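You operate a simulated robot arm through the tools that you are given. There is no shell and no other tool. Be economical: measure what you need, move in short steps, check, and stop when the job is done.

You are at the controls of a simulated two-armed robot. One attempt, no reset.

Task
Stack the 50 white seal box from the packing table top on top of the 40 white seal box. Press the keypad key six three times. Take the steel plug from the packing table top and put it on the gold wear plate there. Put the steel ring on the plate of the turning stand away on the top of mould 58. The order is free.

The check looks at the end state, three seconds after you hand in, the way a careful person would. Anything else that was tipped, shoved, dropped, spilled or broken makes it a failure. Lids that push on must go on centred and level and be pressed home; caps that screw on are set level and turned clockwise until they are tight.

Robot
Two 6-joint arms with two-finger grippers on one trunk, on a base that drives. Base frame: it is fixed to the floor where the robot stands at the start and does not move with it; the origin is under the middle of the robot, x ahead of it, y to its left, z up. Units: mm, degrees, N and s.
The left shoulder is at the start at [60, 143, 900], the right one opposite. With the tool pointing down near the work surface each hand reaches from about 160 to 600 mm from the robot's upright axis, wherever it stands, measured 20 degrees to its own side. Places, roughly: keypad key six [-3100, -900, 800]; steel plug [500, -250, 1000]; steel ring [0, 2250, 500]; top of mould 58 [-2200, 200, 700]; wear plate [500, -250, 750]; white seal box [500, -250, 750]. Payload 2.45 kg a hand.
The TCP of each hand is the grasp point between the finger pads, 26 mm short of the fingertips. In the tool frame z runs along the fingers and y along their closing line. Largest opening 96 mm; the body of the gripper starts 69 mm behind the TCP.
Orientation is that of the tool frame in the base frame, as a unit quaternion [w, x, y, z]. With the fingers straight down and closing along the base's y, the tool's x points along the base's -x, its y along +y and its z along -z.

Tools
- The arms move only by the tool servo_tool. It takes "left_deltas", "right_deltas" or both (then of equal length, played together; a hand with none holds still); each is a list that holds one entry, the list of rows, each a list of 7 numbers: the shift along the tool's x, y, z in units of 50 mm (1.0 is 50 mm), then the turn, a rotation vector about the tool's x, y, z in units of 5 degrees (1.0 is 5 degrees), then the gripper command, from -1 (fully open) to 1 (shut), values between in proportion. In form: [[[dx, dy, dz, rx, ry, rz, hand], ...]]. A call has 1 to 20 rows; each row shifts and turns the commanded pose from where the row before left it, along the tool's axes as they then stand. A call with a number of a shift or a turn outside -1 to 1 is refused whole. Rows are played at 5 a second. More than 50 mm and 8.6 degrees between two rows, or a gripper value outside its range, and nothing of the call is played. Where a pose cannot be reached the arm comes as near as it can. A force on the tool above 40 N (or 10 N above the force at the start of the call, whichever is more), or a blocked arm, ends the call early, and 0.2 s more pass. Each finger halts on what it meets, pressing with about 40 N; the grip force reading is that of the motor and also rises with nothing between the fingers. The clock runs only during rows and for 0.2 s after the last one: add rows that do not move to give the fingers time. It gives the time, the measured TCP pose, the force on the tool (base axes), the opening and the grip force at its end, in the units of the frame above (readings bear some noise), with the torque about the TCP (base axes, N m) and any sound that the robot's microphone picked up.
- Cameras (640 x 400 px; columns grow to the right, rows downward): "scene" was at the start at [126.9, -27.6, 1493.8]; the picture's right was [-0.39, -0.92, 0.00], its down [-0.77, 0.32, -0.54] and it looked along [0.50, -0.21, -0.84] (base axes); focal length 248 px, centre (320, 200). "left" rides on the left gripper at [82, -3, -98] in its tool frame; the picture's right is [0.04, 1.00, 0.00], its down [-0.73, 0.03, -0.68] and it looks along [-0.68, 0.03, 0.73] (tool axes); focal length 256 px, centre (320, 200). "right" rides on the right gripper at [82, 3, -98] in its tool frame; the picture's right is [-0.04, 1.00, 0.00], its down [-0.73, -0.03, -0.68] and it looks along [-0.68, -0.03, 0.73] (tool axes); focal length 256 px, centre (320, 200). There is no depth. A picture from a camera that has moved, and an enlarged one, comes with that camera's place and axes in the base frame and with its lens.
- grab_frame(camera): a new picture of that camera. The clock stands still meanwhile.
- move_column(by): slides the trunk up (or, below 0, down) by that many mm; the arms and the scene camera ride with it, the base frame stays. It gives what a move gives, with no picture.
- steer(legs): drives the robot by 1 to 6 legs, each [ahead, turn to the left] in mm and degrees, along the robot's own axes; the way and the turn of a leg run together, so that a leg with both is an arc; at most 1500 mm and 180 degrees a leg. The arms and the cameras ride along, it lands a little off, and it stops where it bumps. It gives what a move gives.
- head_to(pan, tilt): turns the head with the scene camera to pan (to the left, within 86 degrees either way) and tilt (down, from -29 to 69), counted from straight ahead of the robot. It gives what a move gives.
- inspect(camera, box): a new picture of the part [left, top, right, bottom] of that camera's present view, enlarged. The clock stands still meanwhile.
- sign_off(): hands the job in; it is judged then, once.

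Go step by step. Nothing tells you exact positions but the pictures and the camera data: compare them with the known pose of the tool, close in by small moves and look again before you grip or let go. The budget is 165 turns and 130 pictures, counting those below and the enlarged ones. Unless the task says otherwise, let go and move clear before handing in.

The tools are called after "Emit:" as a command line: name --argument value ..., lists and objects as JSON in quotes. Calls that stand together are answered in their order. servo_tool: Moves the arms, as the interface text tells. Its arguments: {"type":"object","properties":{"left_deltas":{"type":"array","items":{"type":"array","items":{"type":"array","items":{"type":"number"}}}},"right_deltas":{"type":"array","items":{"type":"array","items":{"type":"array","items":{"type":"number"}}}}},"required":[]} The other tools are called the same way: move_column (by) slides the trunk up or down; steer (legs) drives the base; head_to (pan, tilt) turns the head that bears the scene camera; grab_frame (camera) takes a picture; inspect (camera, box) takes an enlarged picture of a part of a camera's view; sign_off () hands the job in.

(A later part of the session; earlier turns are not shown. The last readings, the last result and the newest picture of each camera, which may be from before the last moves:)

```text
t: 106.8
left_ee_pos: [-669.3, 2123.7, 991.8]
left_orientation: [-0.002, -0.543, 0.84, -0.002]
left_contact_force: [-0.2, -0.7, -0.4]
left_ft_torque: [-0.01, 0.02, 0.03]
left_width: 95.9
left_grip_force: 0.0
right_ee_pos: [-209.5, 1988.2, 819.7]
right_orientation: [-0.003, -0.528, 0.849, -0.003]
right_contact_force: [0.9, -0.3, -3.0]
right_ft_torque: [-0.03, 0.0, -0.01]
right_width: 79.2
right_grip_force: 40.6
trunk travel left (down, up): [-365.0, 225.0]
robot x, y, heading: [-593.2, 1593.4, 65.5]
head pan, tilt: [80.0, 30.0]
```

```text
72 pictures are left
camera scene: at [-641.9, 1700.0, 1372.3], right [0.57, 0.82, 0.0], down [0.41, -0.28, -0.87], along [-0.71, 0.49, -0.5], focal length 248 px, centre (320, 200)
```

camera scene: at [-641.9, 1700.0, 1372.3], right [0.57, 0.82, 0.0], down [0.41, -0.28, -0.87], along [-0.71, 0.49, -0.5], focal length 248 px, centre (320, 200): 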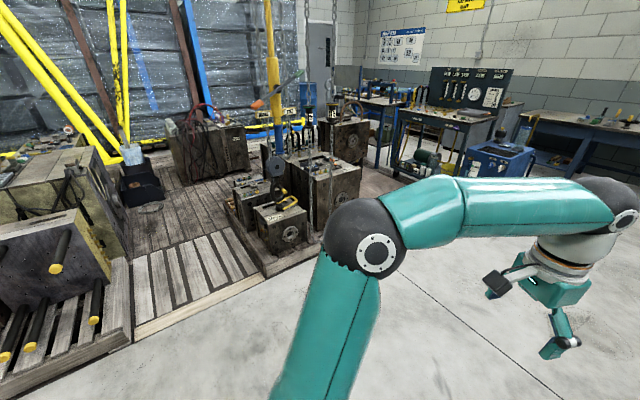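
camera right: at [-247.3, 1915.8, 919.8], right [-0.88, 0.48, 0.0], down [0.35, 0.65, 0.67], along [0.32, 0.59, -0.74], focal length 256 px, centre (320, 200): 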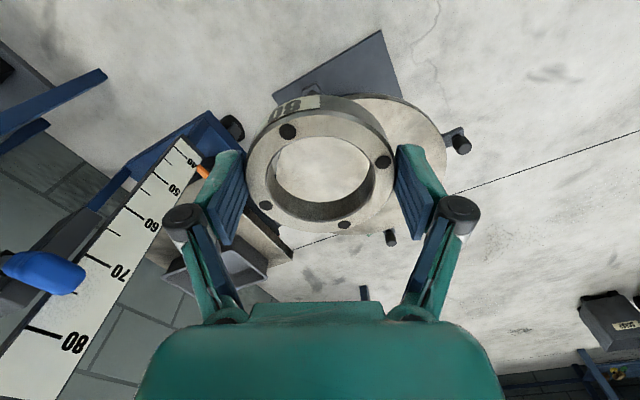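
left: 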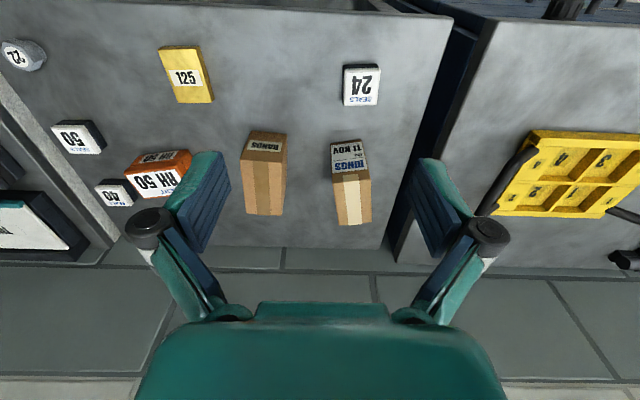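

Ring held level. Pull the hand in, turn toward the moulds, and look.

Emit:
servo_tool --right_deltas '[[[0.8, 0, 0, 0, 0, 0, -0.5], [0.8, 0, 0, 0, 0, 0, -0.5], [0.8, 0, 0, 0, 0, 0, -0.5], [0.8, 0, 0, 0, 0, 0, -0.5], [0.6, 0, 0, 0, 0, 0, -0.5], [0, 0, 0, 0, 0, 0, -0.5]]]'

Emit:
steer --legs '[[0, 60], [0, 60]]'

Emit:
head_to --pan 20 --tilt 25

Emit:
grab_frame --camera "scene"

```text
t: 108.2
left_ee_pos: [-670.5, 2122.3, 990.5]
left_orientation: [-0.003, -0.543, 0.84, -0.002]
left_contact_force: [0.4, -0.8, 0.2]
left_ft_torque: [0.02, 0.03, -0.04]
left_width: 96.0
left_grip_force: 0.0
right_ee_pos: [-293.7, 1818.2, 822.1]
right_orientation: [-0.003, -0.528, 0.85, -0.002]
right_contact_force: [-0.6, 0.0, -4.2]
right_ft_torque: [-0.01, 0.01, -0.03]
right_width: 79.0
right_grip_force: 40.2
trunk travel left (down, up): [-365.0, 225.0]
robot x, y, heading: [-596.2, 1595.2, 65.4]
head pan, tilt: [80.0, 30.0]
```

```text
t: 112.6
left_ee_pos: [-1117.3, 1697.5, 991.3]
left_orientation: [0.0, 0.929, -0.37, 0.003]
left_contact_force: [0.2, -0.2, -0.9]
left_ft_torque: [-0.04, 0.03, 0.0]
left_width: 95.9
left_grip_force: 0.1
right_ee_pos: [-706.0, 1951.2, 821.5]
right_orientation: [0.002, 0.922, -0.387, 0.005]
right_contact_force: [0.5, 1.2, -3.9]
right_ft_torque: [-0.05, -0.01, 0.0]
right_width: 78.8
right_grip_force: 39.5
trunk travel left (down, up): [-365.0, 225.0]
robot x, y, heading: [-563.9, 1626.9, 137.7]
head pan, tilt: [80.0, 30.0]
stopped in leg 2: the robot was blocked; the commanded pose is now the measured one
```

```text
t: 113.9
left_ee_pos: [-1116.6, 1696.7, 992.0]
left_orientation: [-0.001, 0.929, -0.37, 0.003]
left_contact_force: [-0.7, 1.2, 0.3]
left_ft_torque: [-0.03, 0.0, 0.02]
left_width: 96.1
left_grip_force: 0.1
right_ee_pos: [-706.8, 1949.6, 822.4]
right_orientation: [0.003, 0.922, -0.386, 0.004]
right_contact_force: [0.5, -0.3, -2.7]
right_ft_torque: [0.02, 0.0, 0.0]
right_width: 78.9
right_grip_force: 40.1
trunk travel left (down, up): [-365.0, 225.0]
robot x, y, heading: [-563.6, 1622.1, 137.7]
head pan, tilt: [20.0, 25.0]
```

```text
71 pictures are left
camera scene: at [-689.4, 1701.5, 1380.2], right [0.38, 0.92, 0.0], down [0.39, -0.16, -0.91], along [-0.84, 0.35, -0.42], focal length 248 px, centre (320, 200)
```

scene: 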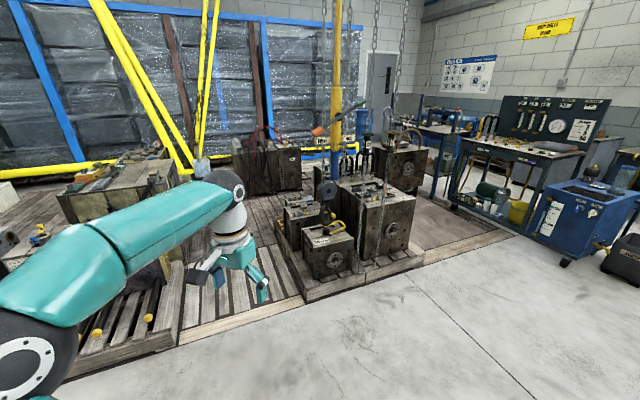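

Stopped short again without visible contact; nothing seems touched. I continue the turn.

Emit:
steer --legs '[[0, 45]]'

Emit:
head_to --pan 30 --tilt 25

Emit:
grab_frame --camera "scene"

```text
t: 116.6
left_ee_pos: [-1006.7, 1284.5, 991.5]
left_orientation: [-0.002, 1.0, 0.011, 0.003]
left_contact_force: [0.1, 0.1, 0.2]
left_ft_torque: [0.0, -0.05, 0.01]
left_width: 96.1
left_grip_force: 0.1
right_ee_pos: [-893.7, 1754.8, 822.8]
right_orientation: [-0.001, 1.0, -0.006, 0.004]
right_contact_force: [1.2, -0.2, -3.8]
right_ft_torque: [-0.02, -0.02, -0.01]
right_width: 78.8
right_grip_force: 39.7
trunk travel left (down, up): [-365.0, 225.0]
robot x, y, heading: [-564.0, 1656.0, -178.1]
head pan, tilt: [20.0, 25.0]
```

```text
t: 117.3
left_ee_pos: [-1005.5, 1287.4, 994.4]
left_orientation: [-0.001, 1.0, 0.011, 0.003]
left_contact_force: [0.2, 0.4, 0.2]
left_ft_torque: [-0.04, -0.01, 0.03]
left_width: 95.9
left_grip_force: 0.0
right_ee_pos: [-892.2, 1757.8, 822.5]
right_orientation: [0.0, 1.0, -0.007, 0.004]
right_contact_force: [0.0, 0.2, -3.9]
right_ft_torque: [-0.02, 0.0, -0.02]
right_width: 78.9
right_grip_force: 40.2
trunk travel left (down, up): [-365.0, 225.0]
robot x, y, heading: [-560.2, 1655.5, -178.1]
head pan, tilt: [30.0, 25.0]
```

```text
70 pictures are left
camera scene: at [-698.8, 1606.1, 1380.3], right [-0.53, 0.85, 0.0], down [0.36, 0.22, -0.91], along [-0.77, -0.48, -0.42], focal length 248 px, centre (320, 200)
```

scene: 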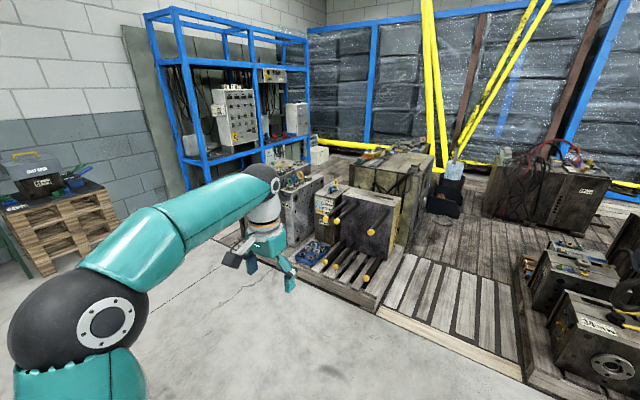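

The mould group lies on the pallet to the south-west, mould 58 near (−2200, 200). Drive to about (−1400, 250) facing it.

Emit:
steer --legs '[[0, 57], [1300, 0], [330, 0], [0, -57]]'

Emit:
head_to --pan 0 --tilt 35

Emit:
grab_frame --camera "scene"

```text
t: 131.5
left_ee_pos: [-1829.9, -126.8, 992.8]
left_orientation: [-0.001, 1.0, 0.016, 0.003]
left_contact_force: [0.1, 0.0, -0.8]
left_ft_torque: [0.02, -0.04, -0.03]
left_width: 96.0
left_grip_force: 0.1
right_ee_pos: [-1720.8, 344.9, 821.8]
right_orientation: [-0.001, 1.0, -0.002, 0.004]
right_contact_force: [0.1, -0.5, -3.5]
right_ft_torque: [0.0, -0.01, 0.03]
right_width: 78.7
right_grip_force: 39.9
trunk travel left (down, up): [-365.0, 225.0]
robot x, y, heading: [-1386.9, 211.6, -177.1]
head pan, tilt: [30.0, 25.0]
```

```text
t: 132.5
left_ee_pos: [-1829.5, -126.4, 993.3]
left_orientation: [-0.002, 1.0, 0.018, 0.002]
left_contact_force: [0.5, -0.8, 0.8]
left_ft_torque: [-0.01, 0.01, 0.0]
left_width: 96.0
left_grip_force: 0.0
right_ee_pos: [-1720.6, 344.6, 822.5]
right_orientation: [-0.001, 1.0, -0.002, 0.004]
right_contact_force: [0.2, 0.4, -3.9]
right_ft_torque: [0.01, -0.03, 0.01]
right_width: 79.1
right_grip_force: 39.9
trunk travel left (down, up): [-365.0, 225.0]
robot x, y, heading: [-1388.6, 210.6, -177.4]
head pan, tilt: [0.0, 35.0]
```

```text
69 pictures are left
camera scene: at [-1534.5, 205.6, 1364.5], right [-0.05, 1.0, 0.0], down [0.57, 0.03, -0.82], along [-0.82, -0.04, -0.57], focal length 248 px, centre (320, 200)
```

scene: 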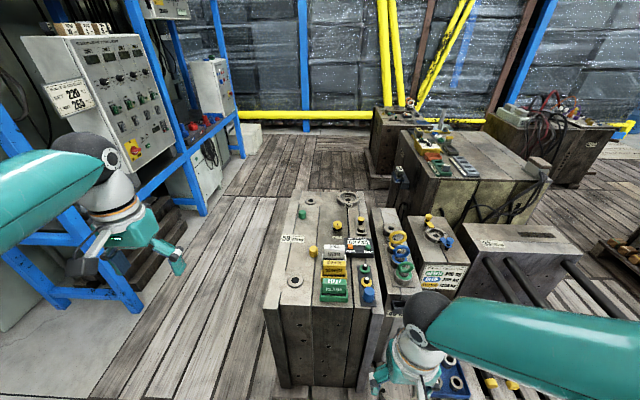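

Emit:
inspect --camera "scene" --box '[255, 170, 475, 320]'

Emit:
grab_frame --camera "right"

Emit:
inspect --camera "scene" --box '[0, 0, 260, 170]'

```text
2.67 times, centred on (365, 245) of scene
camera zoom: at [-1534.5, 205.6, 1364.5], right [-0.05, 1.0, 0.0], down [0.57, 0.03, -0.82], along [-0.82, -0.04, -0.57], focal length 662 px, centre (200, 80)
```

zoom: 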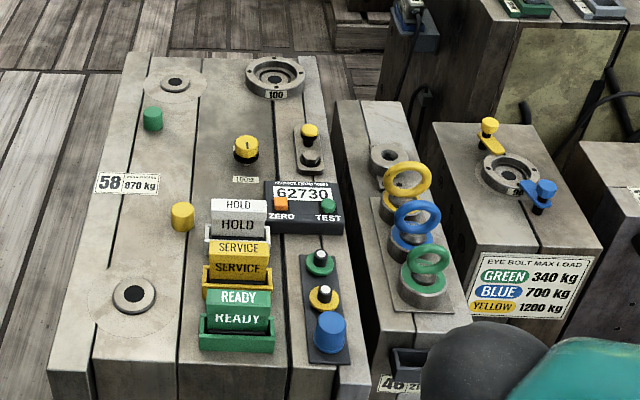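

```text
67 pictures are left
camera right: at [-1639.7, 340.2, 923.1], right [-0.04, -1.0, 0.0], down [-0.74, 0.03, 0.67], along [-0.67, 0.03, -0.74], focal length 256 px, centre (320, 200)
```

right: 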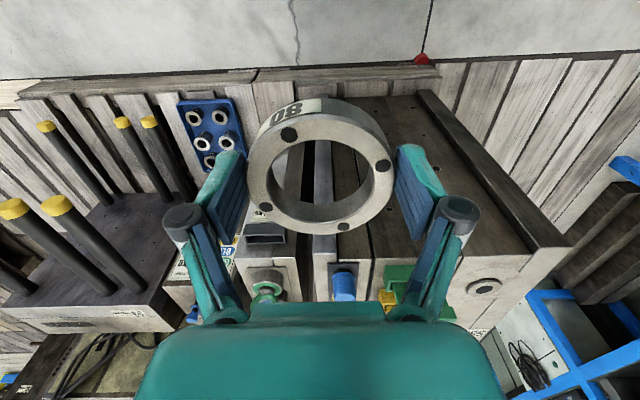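

```text
2.35 times, centred on (130, 85) of scene
camera zoom: at [-1534.5, 205.6, 1364.5], right [-0.05, 1.0, 0.0], down [0.57, 0.03, -0.82], along [-0.82, -0.04, -0.57], focal length 584 px, centre (767, 471)
```

zoom: 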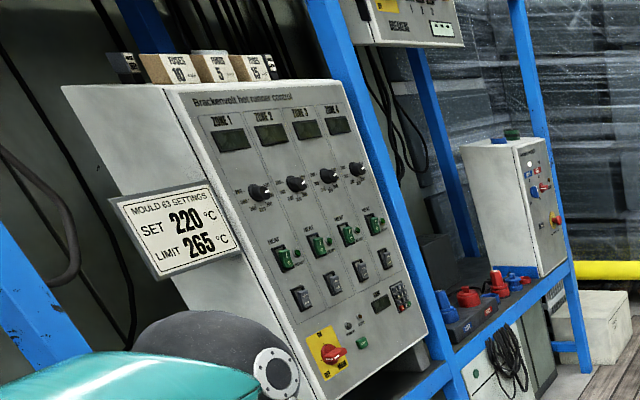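

Mould 58's top is at z≈738; its left lane (y≈40–180) has free space around x≈−2075. The keypad is visible on the control panel further back. Raise the trunk and shift to line up the right arm.

Emit:
move_column --by 160

Emit:
steer --legs '[[0, 65], [280, 0], [0, -67]]'

Emit:
head_to --pan -10 --tilt 52

Emit:
grab_frame --camera "scene"

Emit:
grab_frame --camera "right"

```text
t: 134.3
left_ee_pos: [-1830.7, -127.1, 1153.4]
left_orientation: [-0.001, 1.0, 0.017, 0.003]
left_contact_force: [0.2, -0.1, -0.8]
left_ft_torque: [0.01, -0.02, -0.03]
left_width: 95.9
left_grip_force: 0.0
right_ee_pos: [-1721.6, 344.7, 982.9]
right_orientation: [-0.001, 1.0, -0.001, 0.004]
right_contact_force: [-0.4, -0.7, -4.6]
right_ft_torque: [-0.01, -0.02, -0.01]
right_width: 78.5
right_grip_force: 40.4
trunk travel left (down, up): [-525.0, 65.0]
robot x, y, heading: [-1388.8, 217.6, -177.2]
head pan, tilt: [0.0, 35.0]
```

```text
t: 142.8
left_ee_pos: [-1952.0, -369.9, 1153.5]
left_orientation: [0.0, 1.0, -0.006, 0.003]
left_contact_force: [-0.6, 0.1, 0.2]
left_ft_torque: [-0.02, -0.01, -0.02]
left_width: 96.2
left_grip_force: 0.0
right_ee_pos: [-1823.3, 95.4, 982.5]
right_orientation: [0.001, 1.0, -0.023, 0.005]
right_contact_force: [0.0, 0.3, -3.9]
right_ft_torque: [-0.01, -0.02, -0.02]
right_width: 78.4
right_grip_force: 40.3
trunk travel left (down, up): [-525.0, 65.0]
robot x, y, heading: [-1497.2, -66.3, -179.6]
head pan, tilt: [0.0, 35.0]
```

```text
t: 143.6
left_ee_pos: [-1952.0, -372.0, 1154.4]
left_orientation: [-0.001, 1.0, -0.005, 0.002]
left_contact_force: [-0.3, -0.8, -0.3]
left_ft_torque: [0.0, 0.03, -0.01]
left_width: 95.9
left_grip_force: 0.1
right_ee_pos: [-1823.1, 94.7, 983.3]
right_orientation: [-0.001, 1.0, -0.023, 0.004]
right_contact_force: [0.3, -0.4, -3.6]
right_ft_torque: [0.07, -0.01, -0.03]
right_width: 78.6
right_grip_force: 40.0
trunk travel left (down, up): [-525.0, 65.0]
robot x, y, heading: [-1495.1, -66.4, -179.3]
head pan, tilt: [-10.0, 52.0]
```

```text
65 pictures are left
camera scene: at [-1629.2, -57.8, 1500.1], right [0.17, 0.99, 0.0], down [0.78, -0.13, -0.62], along [-0.61, 0.1, -0.79], focal length 248 px, centre (320, 200)
```

scene: 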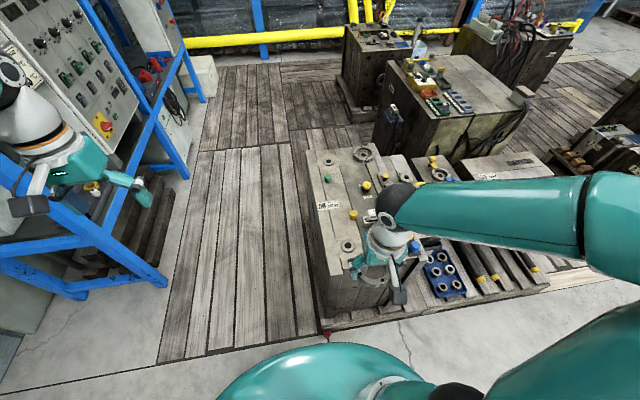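

```text
64 pictures are left
camera right: at [-1742.3, 87.2, 1083.5], right [-0.09, -1.0, 0.0], down [-0.74, 0.06, 0.67], along [-0.67, 0.06, -0.74], focal length 256 px, centre (320, 200)
```

right: 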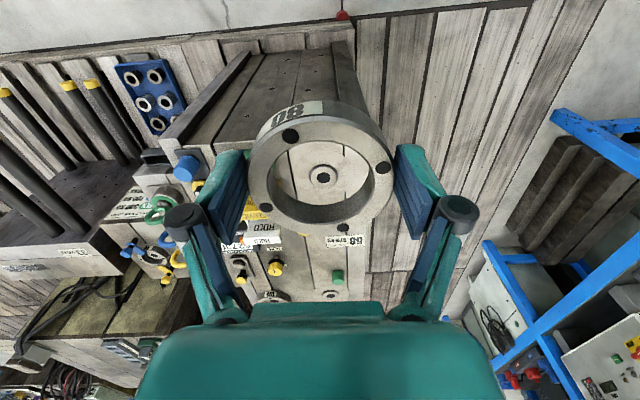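

The deck/pallet edge is at x≈−1864; base front is at −1745. Drive 70 mm closer and look at the mould top.

Emit:
steer --legs '[[70, 0]]'

Emit:
inspect --camera "scene" --box '[280, 130, 460, 300]'

Emit:
inspect --camera "right" --box '[200, 120, 420, 300]'

```text
t: 144.7
left_ee_pos: [-2023.9, -371.3, 1152.4]
left_orientation: [-0.001, 1.0, -0.005, 0.004]
left_contact_force: [-0.1, 0.0, 0.3]
left_ft_torque: [0.04, -0.02, 0.0]
left_width: 96.0
left_grip_force: 0.0
right_ee_pos: [-1893.8, 94.7, 983.8]
right_orientation: [0.0, 1.0, -0.023, 0.005]
right_contact_force: [-0.9, 0.0, -3.8]
right_ft_torque: [0.0, -0.1, -0.04]
right_width: 78.4
right_grip_force: 39.4
trunk travel left (down, up): [-525.0, 65.0]
robot x, y, heading: [-1565.6, -68.3, -179.5]
head pan, tilt: [-10.0, 52.0]
```

```text
2.35 times, centred on (370, 215) of scene
camera zoom: at [-1701.6, -57.3, 1499.8], right [0.17, 0.99, 0.0], down [0.78, -0.13, -0.61], along [-0.6, 0.1, -0.79], focal length 584 px, centre (202, 165)
```

zoom: 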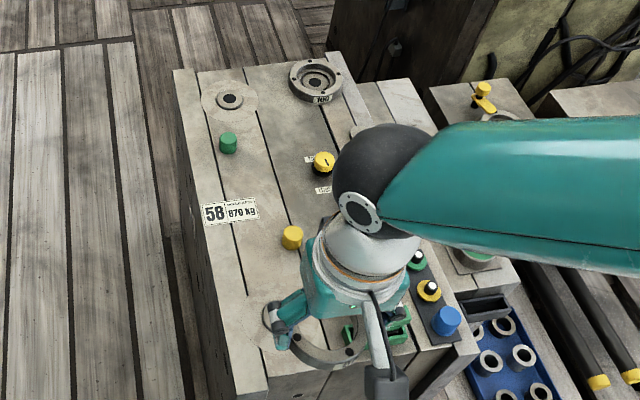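

```text
2.22 times, centred on (310, 210) of right
camera zoom: at [-1814.0, 87.8, 1082.9], right [-0.09, -1.0, 0.0], down [-0.74, 0.06, 0.67], along [-0.67, 0.06, -0.74], focal length 569 px, centre (342, 178)
```

zoom: 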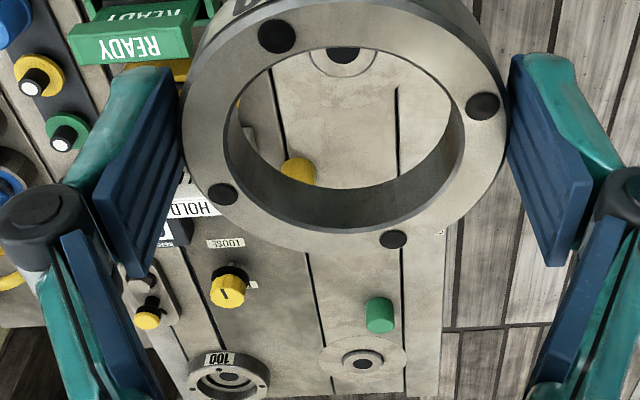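

Chosen spot: free flat area around (−2077, 86), between the near bush, the yellow knob and the label. I move the ring above it, turning the hand 30° so the fingers stay clear of the knob.

Emit:
servo_tool --right_deltas '[[[-0.91, 0.085, 0, 0, 0, 0, -0.5], [-0.91, 0.085, 0, 0, 0, 0, -0.5], [-0.91, 0.085, 0, 0, 0, 0, -0.5], [-0.91, 0.085, 0, 0, 0, 0, -0.5], [0, 0, 0, 0, 0, 1, -0.5], [0, 0, 0, 0, 0, 1, -0.5], [0, 0, 0, 0, 0, 1, -0.5], [0, 0, 0, 0, 0, 1, -0.5], [0, 0, 0, 0, 0, 1, -0.5], [0, 0, 0, 0, 0, 0.5, -0.5], [0, 0, 0.8, 0, 0, 0, -0.5], [0, 0, 0.8, 0, 0, 0, -0.5], [0, 0, 0.8, 0, 0, 0, -0.5], [0, 0, 0, 0, 0, 0, -0.5]]]'

Emit:
grab_frame --camera "right"

Emit:
grab_frame --camera "scene"

```text
t: 147.7
left_ee_pos: [-2022.3, -370.0, 1153.3]
left_orientation: [-0.001, 1.0, -0.005, 0.002]
left_contact_force: [0.1, 0.1, 0.2]
left_ft_torque: [0.04, 0.01, 0.0]
left_width: 95.9
left_grip_force: 0.1
right_ee_pos: [-2072.4, 86.9, 862.8]
right_orientation: [-0.001, 0.965, -0.261, 0.003]
right_contact_force: [0.6, -0.3, -3.7]
right_ft_torque: [0.0, 0.01, 0.02]
right_width: 78.3
right_grip_force: 40.3
trunk travel left (down, up): [-525.0, 65.0]
robot x, y, heading: [-1565.4, -69.1, -179.7]
head pan, tilt: [-10.0, 52.0]
```

```text
61 pictures are left
camera right: at [-2006.1, 42.7, 962.2], right [-0.54, -0.84, 0.0], down [-0.62, 0.39, 0.67], along [-0.57, 0.36, -0.74], focal length 256 px, centre (320, 200)
```

right: 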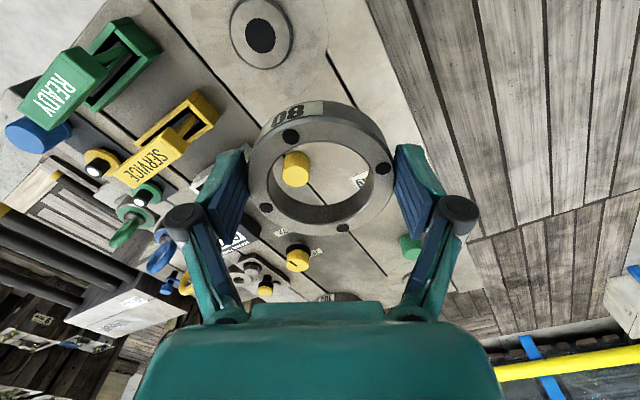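

```text
60 pictures are left
camera scene: at [-1698.5, -57.4, 1500.2], right [0.17, 0.99, 0.0], down [0.78, -0.13, -0.62], along [-0.61, 0.1, -0.79], focal length 248 px, centre (320, 200)
```

scene: 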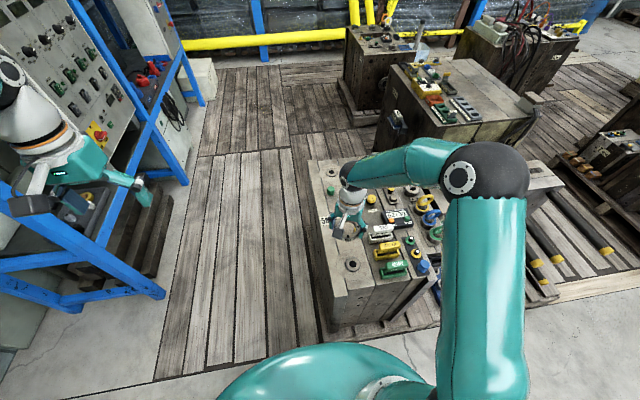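

Knob ≈ (−2111, 137), bush ≈ (−2014, 101), mould edge y≈22 as seen from here; best centre ≈ (−2083, 79). Adjust and lower partway.

Emit:
servo_tool --right_deltas '[[[-0.103, 0.243, 0, 0, 0, 0, -0.5], [0, 0, 0.7, 0, 0, 0, -0.5], [0, 0, 0.7, 0, 0, 0, -0.5], [0, 0, 0, 0, 0, 0, -0.5]]]'

Emit:
grab_frame --camera "right"

Emit:
inspect --camera "scene" --box '[290, 140, 450, 300]'

```text
t: 148.7
left_ee_pos: [-2021.2, -370.4, 1154.0]
left_orientation: [-0.001, 1.0, -0.005, 0.003]
left_contact_force: [0.2, -0.1, -0.1]
left_ft_torque: [0.05, 0.0, 0.0]
left_width: 96.0
left_grip_force: 0.1
right_ee_pos: [-2085.0, 79.9, 792.8]
right_orientation: [-0.001, 0.965, -0.261, 0.004]
right_contact_force: [0.2, 1.0, -4.5]
right_ft_torque: [-0.04, -0.01, 0.01]
right_width: 78.3
right_grip_force: 39.8
trunk travel left (down, up): [-525.0, 65.0]
robot x, y, heading: [-1562.0, -70.2, -179.6]
head pan, tilt: [-10.0, 52.0]
```

```text
59 pictures are left
camera right: at [-2016.6, 34.8, 892.3], right [-0.54, -0.84, 0.0], down [-0.62, 0.39, 0.67], along [-0.57, 0.36, -0.74], focal length 256 px, centre (320, 200)
```

right: 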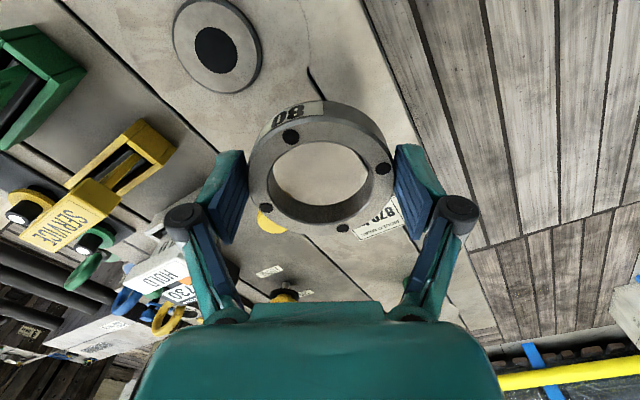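

```text
2.50 times, centred on (370, 220) of scene
camera zoom: at [-1698.9, -57.3, 1500.1], right [0.17, 0.99, 0.0], down [0.78, -0.13, -0.62], along [-0.61, 0.1, -0.79], focal length 621 px, centre (195, 150)
```

zoom: 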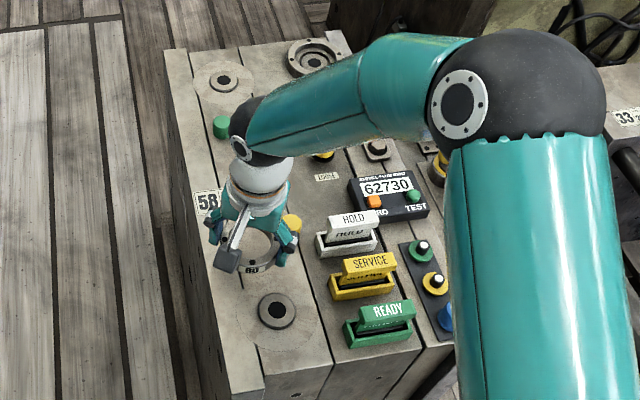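

Clearances look right (≈12 mm to the knob, inside the edge). Lower slowly to contact.

Emit:
servo_tool --right_deltas '[[[0, 0, 0.12, 0, 0, 0, -0.5], [0, 0, 0.1, 0, 0, 0, -0.5], [0, 0, 0.05, 0, 0, 0, -0.5], [0, 0, 0, 0, 0, 0, -0.5]]]'

```text
t: 149.7
left_ee_pos: [-2021.7, -371.2, 1154.4]
left_orientation: [-0.001, 1.0, -0.005, 0.004]
left_contact_force: [0.0, 0.3, -0.6]
left_ft_torque: [0.0, -0.02, -0.02]
left_width: 96.2
left_grip_force: 0.0
right_ee_pos: [-2083.8, 79.3, 778.3]
right_orientation: [-0.001, 0.965, -0.26, 0.003]
right_contact_force: [-0.9, -0.4, -3.8]
right_ft_torque: [-0.04, 0.0, 0.0]
right_width: 78.3
right_grip_force: 40.0
trunk travel left (down, up): [-525.0, 65.0]
robot x, y, heading: [-1565.6, -70.8, -179.6]
head pan, tilt: [-10.0, 52.0]
```

Emit:
servo_tool --right_deltas '[[[0, 0, 0.05, 0, 0, 0, -0.5], [0, 0, 0.04, 0, 0, 0, -0.5], [0, 0, 0, 0, 0, 0, -0.5]]]'

Emit:
inspect --camera "right" --box '[200, 60, 440, 260]'

```text
t: 150.4
left_ee_pos: [-2022.8, -370.4, 1153.1]
left_orientation: [-0.001, 1.0, -0.005, 0.003]
left_contact_force: [0.4, 0.7, 0.5]
left_ft_torque: [0.0, 0.0, 0.02]
left_width: 95.9
left_grip_force: 0.1
right_ee_pos: [-2084.3, 78.8, 774.3]
right_orientation: [-0.002, 0.965, -0.261, 0.004]
right_contact_force: [0.5, 0.2, -4.1]
right_ft_torque: [0.01, -0.06, -0.03]
right_width: 78.2
right_grip_force: 40.0
trunk travel left (down, up): [-525.0, 65.0]
robot x, y, heading: [-1565.8, -67.4, -179.6]
head pan, tilt: [-10.0, 52.0]
```

```text
2.00 times, centred on (320, 160) of right
camera zoom: at [-2016.1, 34.7, 873.8], right [-0.54, -0.84, 0.0], down [-0.63, 0.39, 0.67], along [-0.57, 0.36, -0.74], focal length 512 px, centre (320, 280)
```

zoom: 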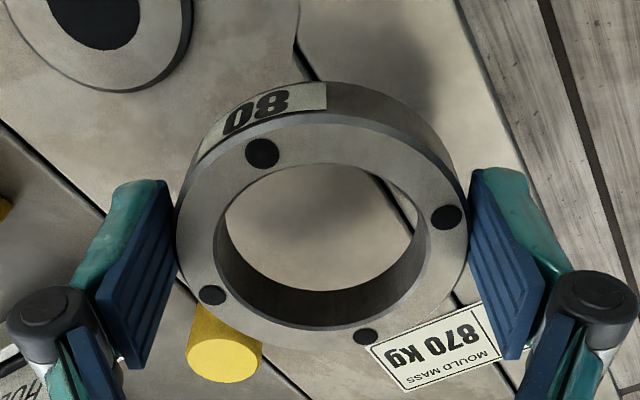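

Still above the surface judging by the shadow; continue down.

Emit:
servo_tool --right_deltas '[[[0, 0, 0.05, 0, 0, 0, -0.5], [0, 0, 0.05, 0, 0, 0, -0.5], [0, 0, 0, 0, 0, 0, -0.5]]]'

Emit:
servo_tool --right_deltas '[[[0, 0, 0.04, 0, 0, 0, -0.5], [0, 0, 0, 0, 0, 0, -0.5]]]'

Emit:
inspect --camera "right" --box '[200, 60, 440, 260]'

```text
t: 151.2
left_ee_pos: [-2021.8, -370.6, 1154.4]
left_orientation: [-0.001, 1.0, -0.006, 0.003]
left_contact_force: [0.3, -0.3, -0.9]
left_ft_torque: [0.03, 0.01, -0.01]
left_width: 96.0
left_grip_force: 0.0
right_ee_pos: [-2084.4, 79.0, 768.6]
right_orientation: [-0.002, 0.966, -0.26, 0.004]
right_contact_force: [-0.5, -0.1, -4.3]
right_ft_torque: [-0.04, -0.03, 0.01]
right_width: 78.3
right_grip_force: 39.9
trunk travel left (down, up): [-525.0, 65.0]
robot x, y, heading: [-1565.4, -72.0, -179.3]
head pan, tilt: [-10.0, 52.0]
```

```text
t: 151.8
left_ee_pos: [-2021.8, -371.3, 1154.0]
left_orientation: [-0.001, 1.0, -0.005, 0.004]
left_contact_force: [-0.6, -0.4, 0.7]
left_ft_torque: [0.0, 0.0, -0.02]
left_width: 95.9
left_grip_force: 0.0
right_ee_pos: [-2084.6, 78.0, 767.1]
right_orientation: [-0.002, 0.966, -0.26, 0.003]
right_contact_force: [0.1, 0.0, -3.9]
right_ft_torque: [0.0, -0.04, 0.0]
right_width: 78.5
right_grip_force: 40.1
trunk travel left (down, up): [-525.0, 65.0]
robot x, y, heading: [-1562.9, -70.0, -179.6]
head pan, tilt: [-10.0, 52.0]
```

```text
2.00 times, centred on (320, 160) of right
camera zoom: at [-2016.1, 34.7, 867.1], right [-0.54, -0.84, 0.0], down [-0.62, 0.39, 0.67], along [-0.57, 0.36, -0.74], focal length 512 px, centre (320, 280)
```

zoom: 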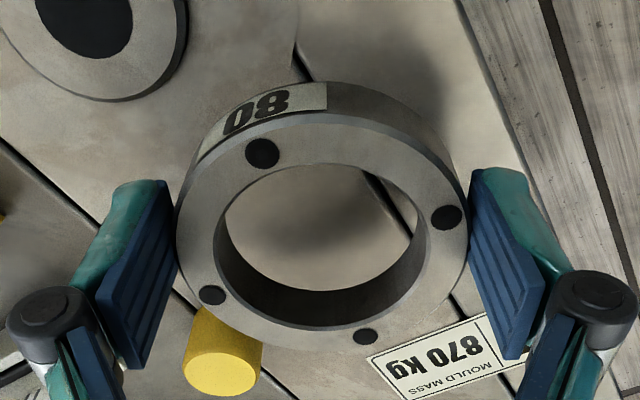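

Continue in small steps until force is felt.

Emit:
servo_tool --right_deltas '[[[0, 0, 0.05, 0, 0, 0, -0.5], [0, 0, 0.04, 0, 0, 0, -0.5], [0, 0, 0, 0, 0, 0, -0.5]]]'

Emit:
inspect --camera "scene" --box '[320, 200, 400, 270]'

```text
t: 152.7
left_ee_pos: [-2022.0, -371.0, 1153.8]
left_orientation: [0.0, 1.0, -0.005, 0.004]
left_contact_force: [-0.1, 0.7, -0.1]
left_ft_torque: [-0.04, 0.03, -0.02]
left_width: 96.1
left_grip_force: 0.0
right_ee_pos: [-2084.6, 79.5, 763.5]
right_orientation: [-0.001, 0.966, -0.259, 0.004]
right_contact_force: [0.9, 0.6, -3.9]
right_ft_torque: [0.0, -0.04, 0.02]
right_width: 78.2
right_grip_force: 40.4
trunk travel left (down, up): [-525.0, 65.0]
robot x, y, heading: [-1566.6, -64.9, -179.6]
head pan, tilt: [-10.0, 52.0]
```

```text
5.71 times, centred on (360, 235) of scene
camera zoom: at [-1699.3, -57.3, 1500.0], right [0.17, 0.99, 0.0], down [0.78, -0.13, -0.61], along [-0.61, 0.1, -0.79], focal length 1419 px, centre (91, 0)
```

zoom: 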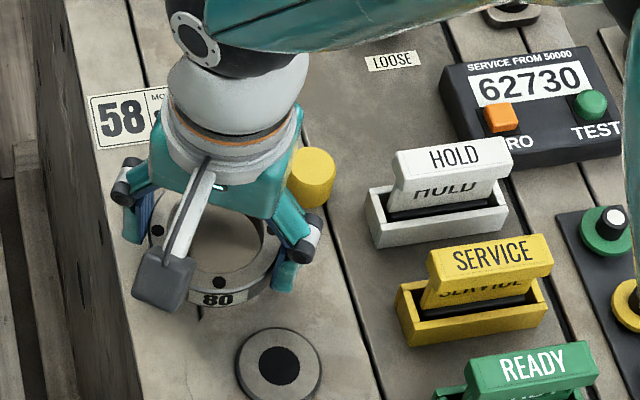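

Emit:
servo_tool --right_deltas '[[[0, 0, 0.05, 0, 0, 0, -0.5], [0, 0, 0.04, 0, 0, 0, -0.5], [0, 0, 0, 0, 0, 0, -0.5]]]'

Emit:
servo_tool --right_deltas '[[[0, 0, 0.04, 0, 0, 0, -0.5], [0, 0, 0, 0, 0, 0, -0.5]]]'

Emit:
inspect --camera "right" --box '[200, 60, 440, 260]'

```text
t: 153.4
left_ee_pos: [-2022.5, -372.3, 1153.4]
left_orientation: [-0.001, 1.0, -0.005, 0.004]
left_contact_force: [-0.8, 0.6, 0.2]
left_ft_torque: [0.0, -0.02, 0.0]
left_width: 95.9
left_grip_force: 0.0
right_ee_pos: [-2085.7, 79.5, 757.7]
right_orientation: [-0.001, 0.966, -0.26, 0.004]
right_contact_force: [-0.2, -0.2, -4.0]
right_ft_torque: [-0.01, -0.01, 0.0]
right_width: 78.2
right_grip_force: 40.0
trunk travel left (down, up): [-525.0, 65.0]
robot x, y, heading: [-1562.9, -72.3, -179.4]
head pan, tilt: [-10.0, 52.0]
```

```text
t: 154.1
left_ee_pos: [-2022.7, -370.0, 1152.8]
left_orientation: [0.0, 1.0, -0.004, 0.003]
left_contact_force: [-0.2, -0.1, 1.0]
left_ft_torque: [-0.01, 0.02, -0.02]
left_width: 96.2
left_grip_force: 0.0
right_ee_pos: [-2085.2, 79.5, 756.4]
right_orientation: [-0.001, 0.965, -0.261, 0.004]
right_contact_force: [-0.4, -0.3, -4.2]
right_ft_torque: [0.01, -0.08, -0.01]
right_width: 78.3
right_grip_force: 40.6
trunk travel left (down, up): [-525.0, 65.0]
robot x, y, heading: [-1568.1, -69.7, -179.8]
head pan, tilt: [-10.0, 52.0]
```

```text
2.00 times, centred on (320, 160) of right
camera zoom: at [-2016.2, 34.9, 855.8], right [-0.54, -0.84, 0.0], down [-0.62, 0.39, 0.67], along [-0.57, 0.36, -0.74], focal length 512 px, centre (320, 280)
```

zoom: 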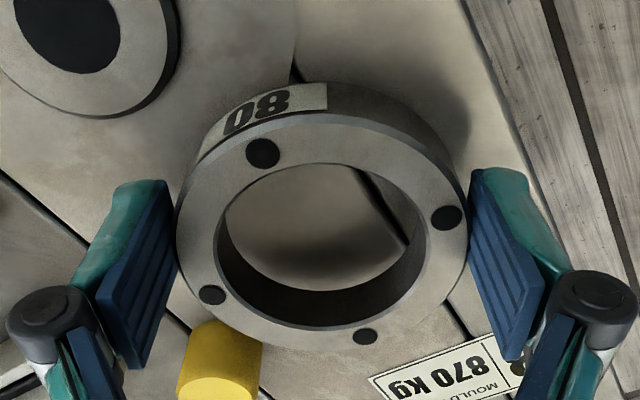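

Emit:
servo_tool --right_deltas '[[[0, 0, 0.05, 0, 0, 0, -0.5], [0, 0, 0.04, 0, 0, 0, -0.5], [0, 0, 0, 0, 0, 0, -0.5]]]'

Emit:
servo_tool --right_deltas '[[[0, 0, 0.05, 0, 0, 0, -0.5], [0, 0, 0, 0, 0, 0, -0.5]]]'

Emit:
servo_tool --right_deltas '[[[0, 0, 0.05, 0, 0, 0, -0.5], [0, 0, 0, 0, 0, 0, -0.5]]]'

Emit:
inspect --camera "right" --box '[200, 60, 440, 260]'

```text
t: 154.8
left_ee_pos: [-2022.7, -369.9, 1153.3]
left_orientation: [-0.001, 1.0, -0.005, 0.004]
left_contact_force: [-1.2, 0.2, 0.0]
left_ft_torque: [-0.01, -0.01, -0.04]
left_width: 96.2
left_grip_force: 0.0
right_ee_pos: [-2085.6, 79.4, 751.5]
right_orientation: [-0.001, 0.966, -0.26, 0.004]
right_contact_force: [-0.3, -0.6, -4.0]
right_ft_torque: [-0.04, -0.02, -0.01]
right_width: 78.2
right_grip_force: 40.1
trunk travel left (down, up): [-525.0, 65.0]
robot x, y, heading: [-1565.1, -69.6, -179.7]
head pan, tilt: [-10.0, 52.0]
```

```text
t: 155.4
left_ee_pos: [-2022.0, -369.4, 1154.3]
left_orientation: [-0.001, 1.0, -0.005, 0.004]
left_contact_force: [0.2, -0.4, 0.3]
left_ft_torque: [0.01, -0.02, 0.01]
left_width: 96.0
left_grip_force: 0.2
right_ee_pos: [-2083.5, 79.4, 748.7]
right_orientation: [-0.002, 0.966, -0.26, 0.004]
right_contact_force: [0.4, 0.0, -3.8]
right_ft_torque: [0.01, 0.0, 0.0]
right_width: 78.0
right_grip_force: 39.8
trunk travel left (down, up): [-525.0, 65.0]
robot x, y, heading: [-1566.5, -70.0, -179.6]
head pan, tilt: [-10.0, 52.0]
```

```text
t: 156.1
left_ee_pos: [-2021.8, -371.9, 1154.5]
left_orientation: [0.0, 1.0, -0.004, 0.003]
left_contact_force: [-0.3, -0.8, -0.2]
left_ft_torque: [0.01, 0.02, 0.0]
left_width: 96.0
left_grip_force: 0.1
right_ee_pos: [-2083.6, 79.0, 746.8]
right_orientation: [-0.002, 0.965, -0.261, 0.004]
right_contact_force: [0.4, -0.2, -2.4]
right_ft_torque: [-0.02, -0.03, -0.01]
right_width: 78.1
right_grip_force: 39.8
trunk travel left (down, up): [-525.0, 65.0]
robot x, y, heading: [-1565.5, -65.7, -179.5]
head pan, tilt: [-10.0, 52.0]
```

```text
2.00 times, centred on (320, 160) of right
camera zoom: at [-2015.9, 34.9, 846.4], right [-0.54, -0.84, 0.0], down [-0.62, 0.39, 0.67], along [-0.57, 0.36, -0.74], focal length 512 px, centre (320, 280)
```

zoom: 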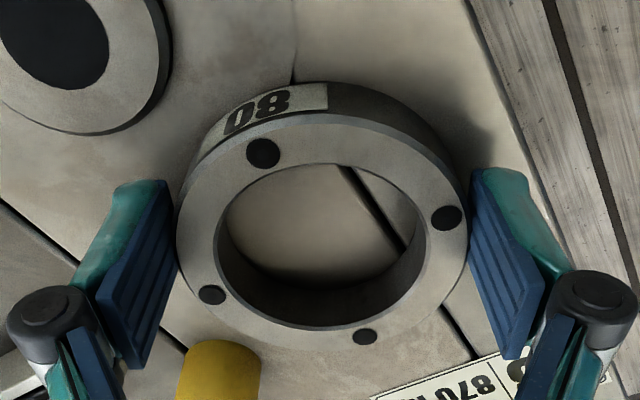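

First touch is showing (−2.4 N). One more small step.

Emit:
servo_tool --right_deltas '[[[0, 0, 0.03, 0, 0, 0, -0.5], [0, 0, 0, 0, 0, 0, -0.5]]]'

```text
t: 156.7
left_ee_pos: [-2021.6, -371.5, 1154.0]
left_orientation: [-0.001, 1.0, -0.005, 0.003]
left_contact_force: [-1.1, 0.1, 0.4]
left_ft_torque: [0.0, 0.0, -0.02]
left_width: 95.7
left_grip_force: 0.1
right_ee_pos: [-2084.5, 79.7, 746.3]
right_orientation: [0.0, 0.965, -0.261, 0.003]
right_contact_force: [1.0, 3.2, 9.6]
right_ft_torque: [-0.35, -0.19, 0.09]
right_width: 78.0
right_grip_force: 40.2
trunk travel left (down, up): [-525.0, 65.0]
robot x, y, heading: [-1566.4, -69.7, -179.7]
head pan, tilt: [-10.0, 52.0]
```

Firm contact. Release gently with a small opening and lift.

Emit:
servo_tool --right_deltas '[[[0, 0, -0.01, 0, 0, 0, -0.65], [0, 0, 0, 0, 0, 0, -0.8], [0, 0, 0, 0, 0, 0, -0.9], [0, 0, 0, 0, 0, 0, -0.95], [0, 0, -0.4, 0, 0, 0, -0.95], [0, 0, -0.8, 0, 0, 0, -0.95], [0, 0, -0.9, 0, 0, 0, -0.95], [0, 0, 0, 0, 0, 0, -0.95]]]'

Emit:
grab_frame --camera "right"

```text
t: 158.4
left_ee_pos: [-2021.5, -370.7, 1154.8]
left_orientation: [-0.001, 1.0, -0.006, 0.004]
left_contact_force: [-0.2, 0.0, 0.3]
left_ft_torque: [-0.02, 0.0, -0.01]
left_width: 96.1
left_grip_force: 0.0
right_ee_pos: [-2084.7, 79.7, 850.9]
right_orientation: [-0.001, 0.966, -0.26, 0.005]
right_contact_force: [-0.1, -0.5, 0.6]
right_ft_torque: [0.02, 0.01, -0.01]
right_width: 93.4
right_grip_force: 0.1
trunk travel left (down, up): [-525.0, 65.0]
robot x, y, heading: [-1569.1, -69.8, -179.7]
head pan, tilt: [-10.0, 52.0]
```

```text
52 pictures are left
camera right: at [-2017.2, 34.9, 950.5], right [-0.54, -0.84, -0.01], down [-0.63, 0.39, 0.67], along [-0.57, 0.36, -0.74], focal length 256 px, centre (320, 200)
```

right: 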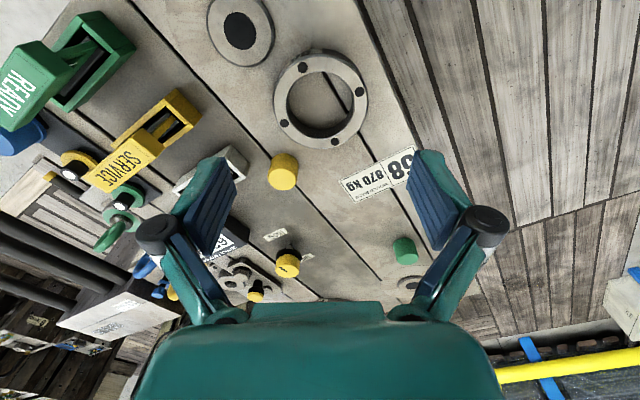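

The ring lies flat and clear of everything. Retract the right hand, and look at the control panel with the keypad.

Emit:
servo_tool --right_deltas '[[[0, 0, -0.9, 0, 0, 0, -1], [0, 0, -0.9, 0, 0, 0, -1], [0, 0, -0.8, 0, 0, 0, -1], [0.7, 0.4, 0, 0, 0, 0, -1], [0.7, 0.4, 0, 0, 0, 0, -1], [0.7, 0.4, 0, 0, 0, 0, -1], [0.7, 0.4, 0, 0, 0, 0, -1], [0, 0, 0, 0, 0, -1, -1], [0, 0, 0, 0, 0, -1, -1], [0, 0, 0, 0, 0, -1, -1], [0, 0, 0, 0, 0, -1, -1], [0, 0, 0, 0, 0, -1, -1]]]'

Emit:
head_to --pan 40 --tilt 25

Emit:
grab_frame --camera "scene"

```text
t: 161.1
left_ee_pos: [-2021.4, -370.8, 1154.0]
left_orientation: [-0.001, 1.0, -0.006, 0.003]
left_contact_force: [0.0, -0.5, 0.7]
left_ft_torque: [-0.01, -0.01, -0.01]
left_width: 95.9
left_grip_force: 0.1
right_ee_pos: [-2006.0, -60.7, 982.1]
right_orientation: [-0.001, 0.999, -0.044, 0.004]
right_contact_force: [-0.1, -0.3, -0.1]
right_ft_torque: [0.04, 0.02, -0.01]
right_width: 96.0
right_grip_force: 0.1
trunk travel left (down, up): [-525.0, 65.0]
robot x, y, heading: [-1568.8, -68.3, -179.4]
head pan, tilt: [-10.0, 52.0]
```

```text
t: 162.2
left_ee_pos: [-2022.7, -370.4, 1154.3]
left_orientation: [-0.001, 1.0, -0.005, 0.002]
left_contact_force: [-0.5, -0.1, -0.7]
left_ft_torque: [-0.03, 0.0, 0.02]
left_width: 96.2
left_grip_force: 0.0
right_ee_pos: [-2005.0, -60.3, 981.9]
right_orientation: [0.0, 0.999, -0.045, 0.004]
right_contact_force: [0.0, 0.5, -0.2]
right_ft_torque: [0.01, -0.03, -0.03]
right_width: 96.3
right_grip_force: 0.0
trunk travel left (down, up): [-525.0, 65.0]
robot x, y, heading: [-1565.5, -69.4, -179.5]
head pan, tilt: [40.0, 25.0]
```

```text
51 pictures are left
camera scene: at [-1694.9, -129.6, 1540.2], right [-0.65, 0.76, 0.0], down [0.32, 0.27, -0.91], along [-0.69, -0.59, -0.42], focal length 248 px, centre (320, 200)
```

scene: 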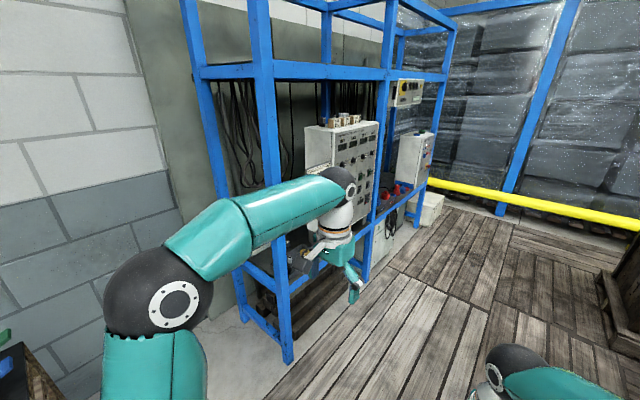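

Between mould pallet and frame there's a plank-covered lane (y≈−150…−750). I'll back off, shift to y≈−400, and face −x again.

Emit:
steer --legs '[[-130, 0], [0, 60], [385, 0], [0, -60]]'

Emit:
head_to --pan 15 --tilt 45

Emit:
grab_frame --camera "scene"

```text
t: 171.6
left_ee_pos: [-2079.2, -714.6, 1154.4]
left_orientation: [-0.001, 1.0, -0.001, 0.003]
left_contact_force: [1.1, -0.5, 0.9]
left_ft_torque: [0.04, -0.04, 0.02]
left_width: 96.0
left_grip_force: 0.1
right_ee_pos: [-2065.3, -403.7, 981.0]
right_orientation: [-0.001, 0.999, -0.041, 0.004]
right_contact_force: [-0.4, 0.3, 0.4]
right_ft_torque: [0.0, 0.02, -0.01]
right_width: 96.4
right_grip_force: 0.0
trunk travel left (down, up): [-525.0, 65.0]
robot x, y, heading: [-1622.5, -425.4, -178.8]
head pan, tilt: [40.0, 25.0]
```

```text
t: 172.5
left_ee_pos: [-2079.3, -716.1, 1154.5]
left_orientation: [-0.001, 1.0, 0.0, 0.003]
left_contact_force: [-0.2, -0.7, 0.3]
left_ft_torque: [0.01, 0.0, -0.02]
left_width: 95.9
left_grip_force: 0.1
right_ee_pos: [-2064.9, -404.3, 982.9]
right_orientation: [0.001, 0.999, -0.041, 0.005]
right_contact_force: [0.6, 0.3, -0.1]
right_ft_torque: [-0.02, -0.02, 0.03]
right_width: 96.1
right_grip_force: 0.1
trunk travel left (down, up): [-525.0, 65.0]
robot x, y, heading: [-1623.0, -430.6, -178.9]
head pan, tilt: [15.0, 45.0]
```

```text
50 pictures are left
camera scene: at [-1762.4, -451.4, 1509.7], right [-0.28, 0.96, 0.0], down [0.68, 0.2, -0.71], along [-0.68, -0.2, -0.71], focal length 248 px, centre (320, 200)
```

scene: 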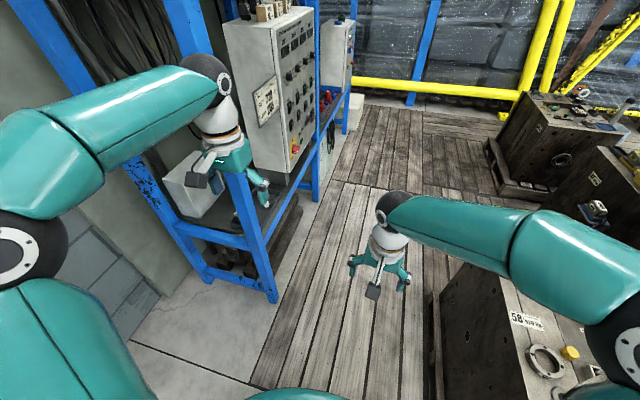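

Ring still fine on the mould. Tuck the left hand in a bit and try driving onto the planks carefully.

Emit:
servo_tool --left_deltas '[[[0.5, -0.7, 0, 0, 0, 0, -1], [0.5, -0.7, 0, 0, 0, 0, -1], [0, 0, 0, 0, 0, 0, -1]]]'

Emit:
steer --legs '[[300, -1]]'

```text
t: 173.3
left_ee_pos: [-2030.3, -645.5, 1154.0]
left_orientation: [-0.001, 1.0, 0.0, 0.003]
left_contact_force: [0.7, 0.6, 0.3]
left_ft_torque: [0.0, 0.01, 0.0]
left_width: 96.0
left_grip_force: 0.2
right_ee_pos: [-2065.0, -404.8, 981.7]
right_orientation: [0.0, 0.999, -0.041, 0.004]
right_contact_force: [-0.5, 0.0, -0.6]
right_ft_torque: [-0.01, 0.02, 0.0]
right_width: 95.8
right_grip_force: 0.1
trunk travel left (down, up): [-525.0, 65.0]
robot x, y, heading: [-1624.3, -425.6, -178.8]
head pan, tilt: [15.0, 45.0]
```

```text
t: 175.4
left_ee_pos: [-2336.1, -640.2, 1153.1]
left_orientation: [-0.001, 1.0, -0.01, 0.004]
left_contact_force: [-0.3, -0.3, 0.3]
left_ft_torque: [0.04, -0.04, 0.03]
left_width: 95.8
left_grip_force: 0.0
right_ee_pos: [-2368.0, -398.9, 981.7]
right_orientation: [0.0, 0.999, -0.049, 0.004]
right_contact_force: [0.4, 0.2, -0.4]
right_ft_torque: [0.0, -0.03, 0.01]
right_width: 96.1
right_grip_force: 0.1
trunk travel left (down, up): [-525.0, 65.0]
robot x, y, heading: [-1927.2, -431.9, -179.9]
head pan, tilt: [15.0, 45.0]
```

No obstruction from the planks. Continue along the lane, drifting slightly away from the frame.

Emit:
steer --legs '[[300, -10], [300, 10], [250, 0]]'

Emit:
head_to --pan 70 --tilt 35

Emit:
grab_frame --camera "scene"

```text
t: 180.6
left_ee_pos: [-3186.2, -593.9, 1154.3]
left_orientation: [0.0, 1.0, -0.007, 0.005]
left_contact_force: [-0.1, -0.7, -0.2]
left_ft_torque: [0.02, -0.04, 0.02]
left_width: 96.0
left_grip_force: 0.0
right_ee_pos: [-3219.0, -353.6, 982.6]
right_orientation: [0.0, 0.999, -0.048, 0.004]
right_contact_force: [-0.2, -0.3, -0.7]
right_ft_torque: [0.01, -0.04, 0.02]
right_width: 95.7
right_grip_force: 0.0
trunk travel left (down, up): [-525.0, 65.0]
robot x, y, heading: [-2779.4, -381.2, -179.6]
head pan, tilt: [15.0, 45.0]
```

```text
t: 181.8
left_ee_pos: [-3185.4, -594.1, 1154.8]
left_orientation: [0.0, 1.0, -0.007, 0.004]
left_contact_force: [0.2, -0.9, 0.1]
left_ft_torque: [0.01, -0.02, -0.01]
left_width: 96.2
left_grip_force: 0.0
right_ee_pos: [-3217.4, -354.4, 981.7]
right_orientation: [0.001, 0.999, -0.047, 0.004]
right_contact_force: [-0.9, 1.1, 0.1]
right_ft_torque: [0.01, -0.01, -0.02]
right_width: 96.0
right_grip_force: 0.0
trunk travel left (down, up): [-525.0, 65.0]
robot x, y, heading: [-2781.1, -385.8, -179.7]
head pan, tilt: [70.0, 35.0]
```

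```text
49 pictures are left
camera scene: at [-2866.7, -468.8, 1524.5], right [-0.94, 0.34, 0.0], down [0.19, 0.54, -0.82], along [-0.28, -0.77, -0.57], focal length 248 px, centre (320, 200)
```

scene: 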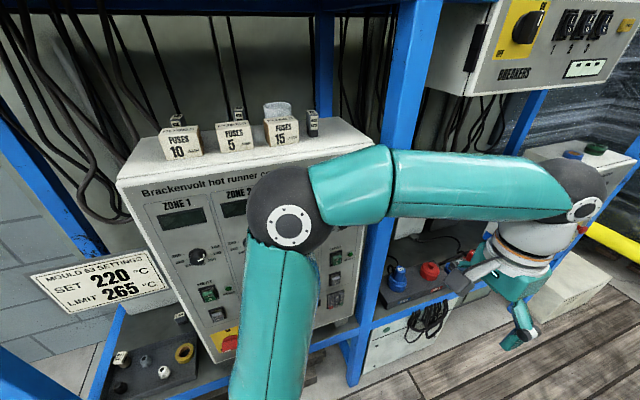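

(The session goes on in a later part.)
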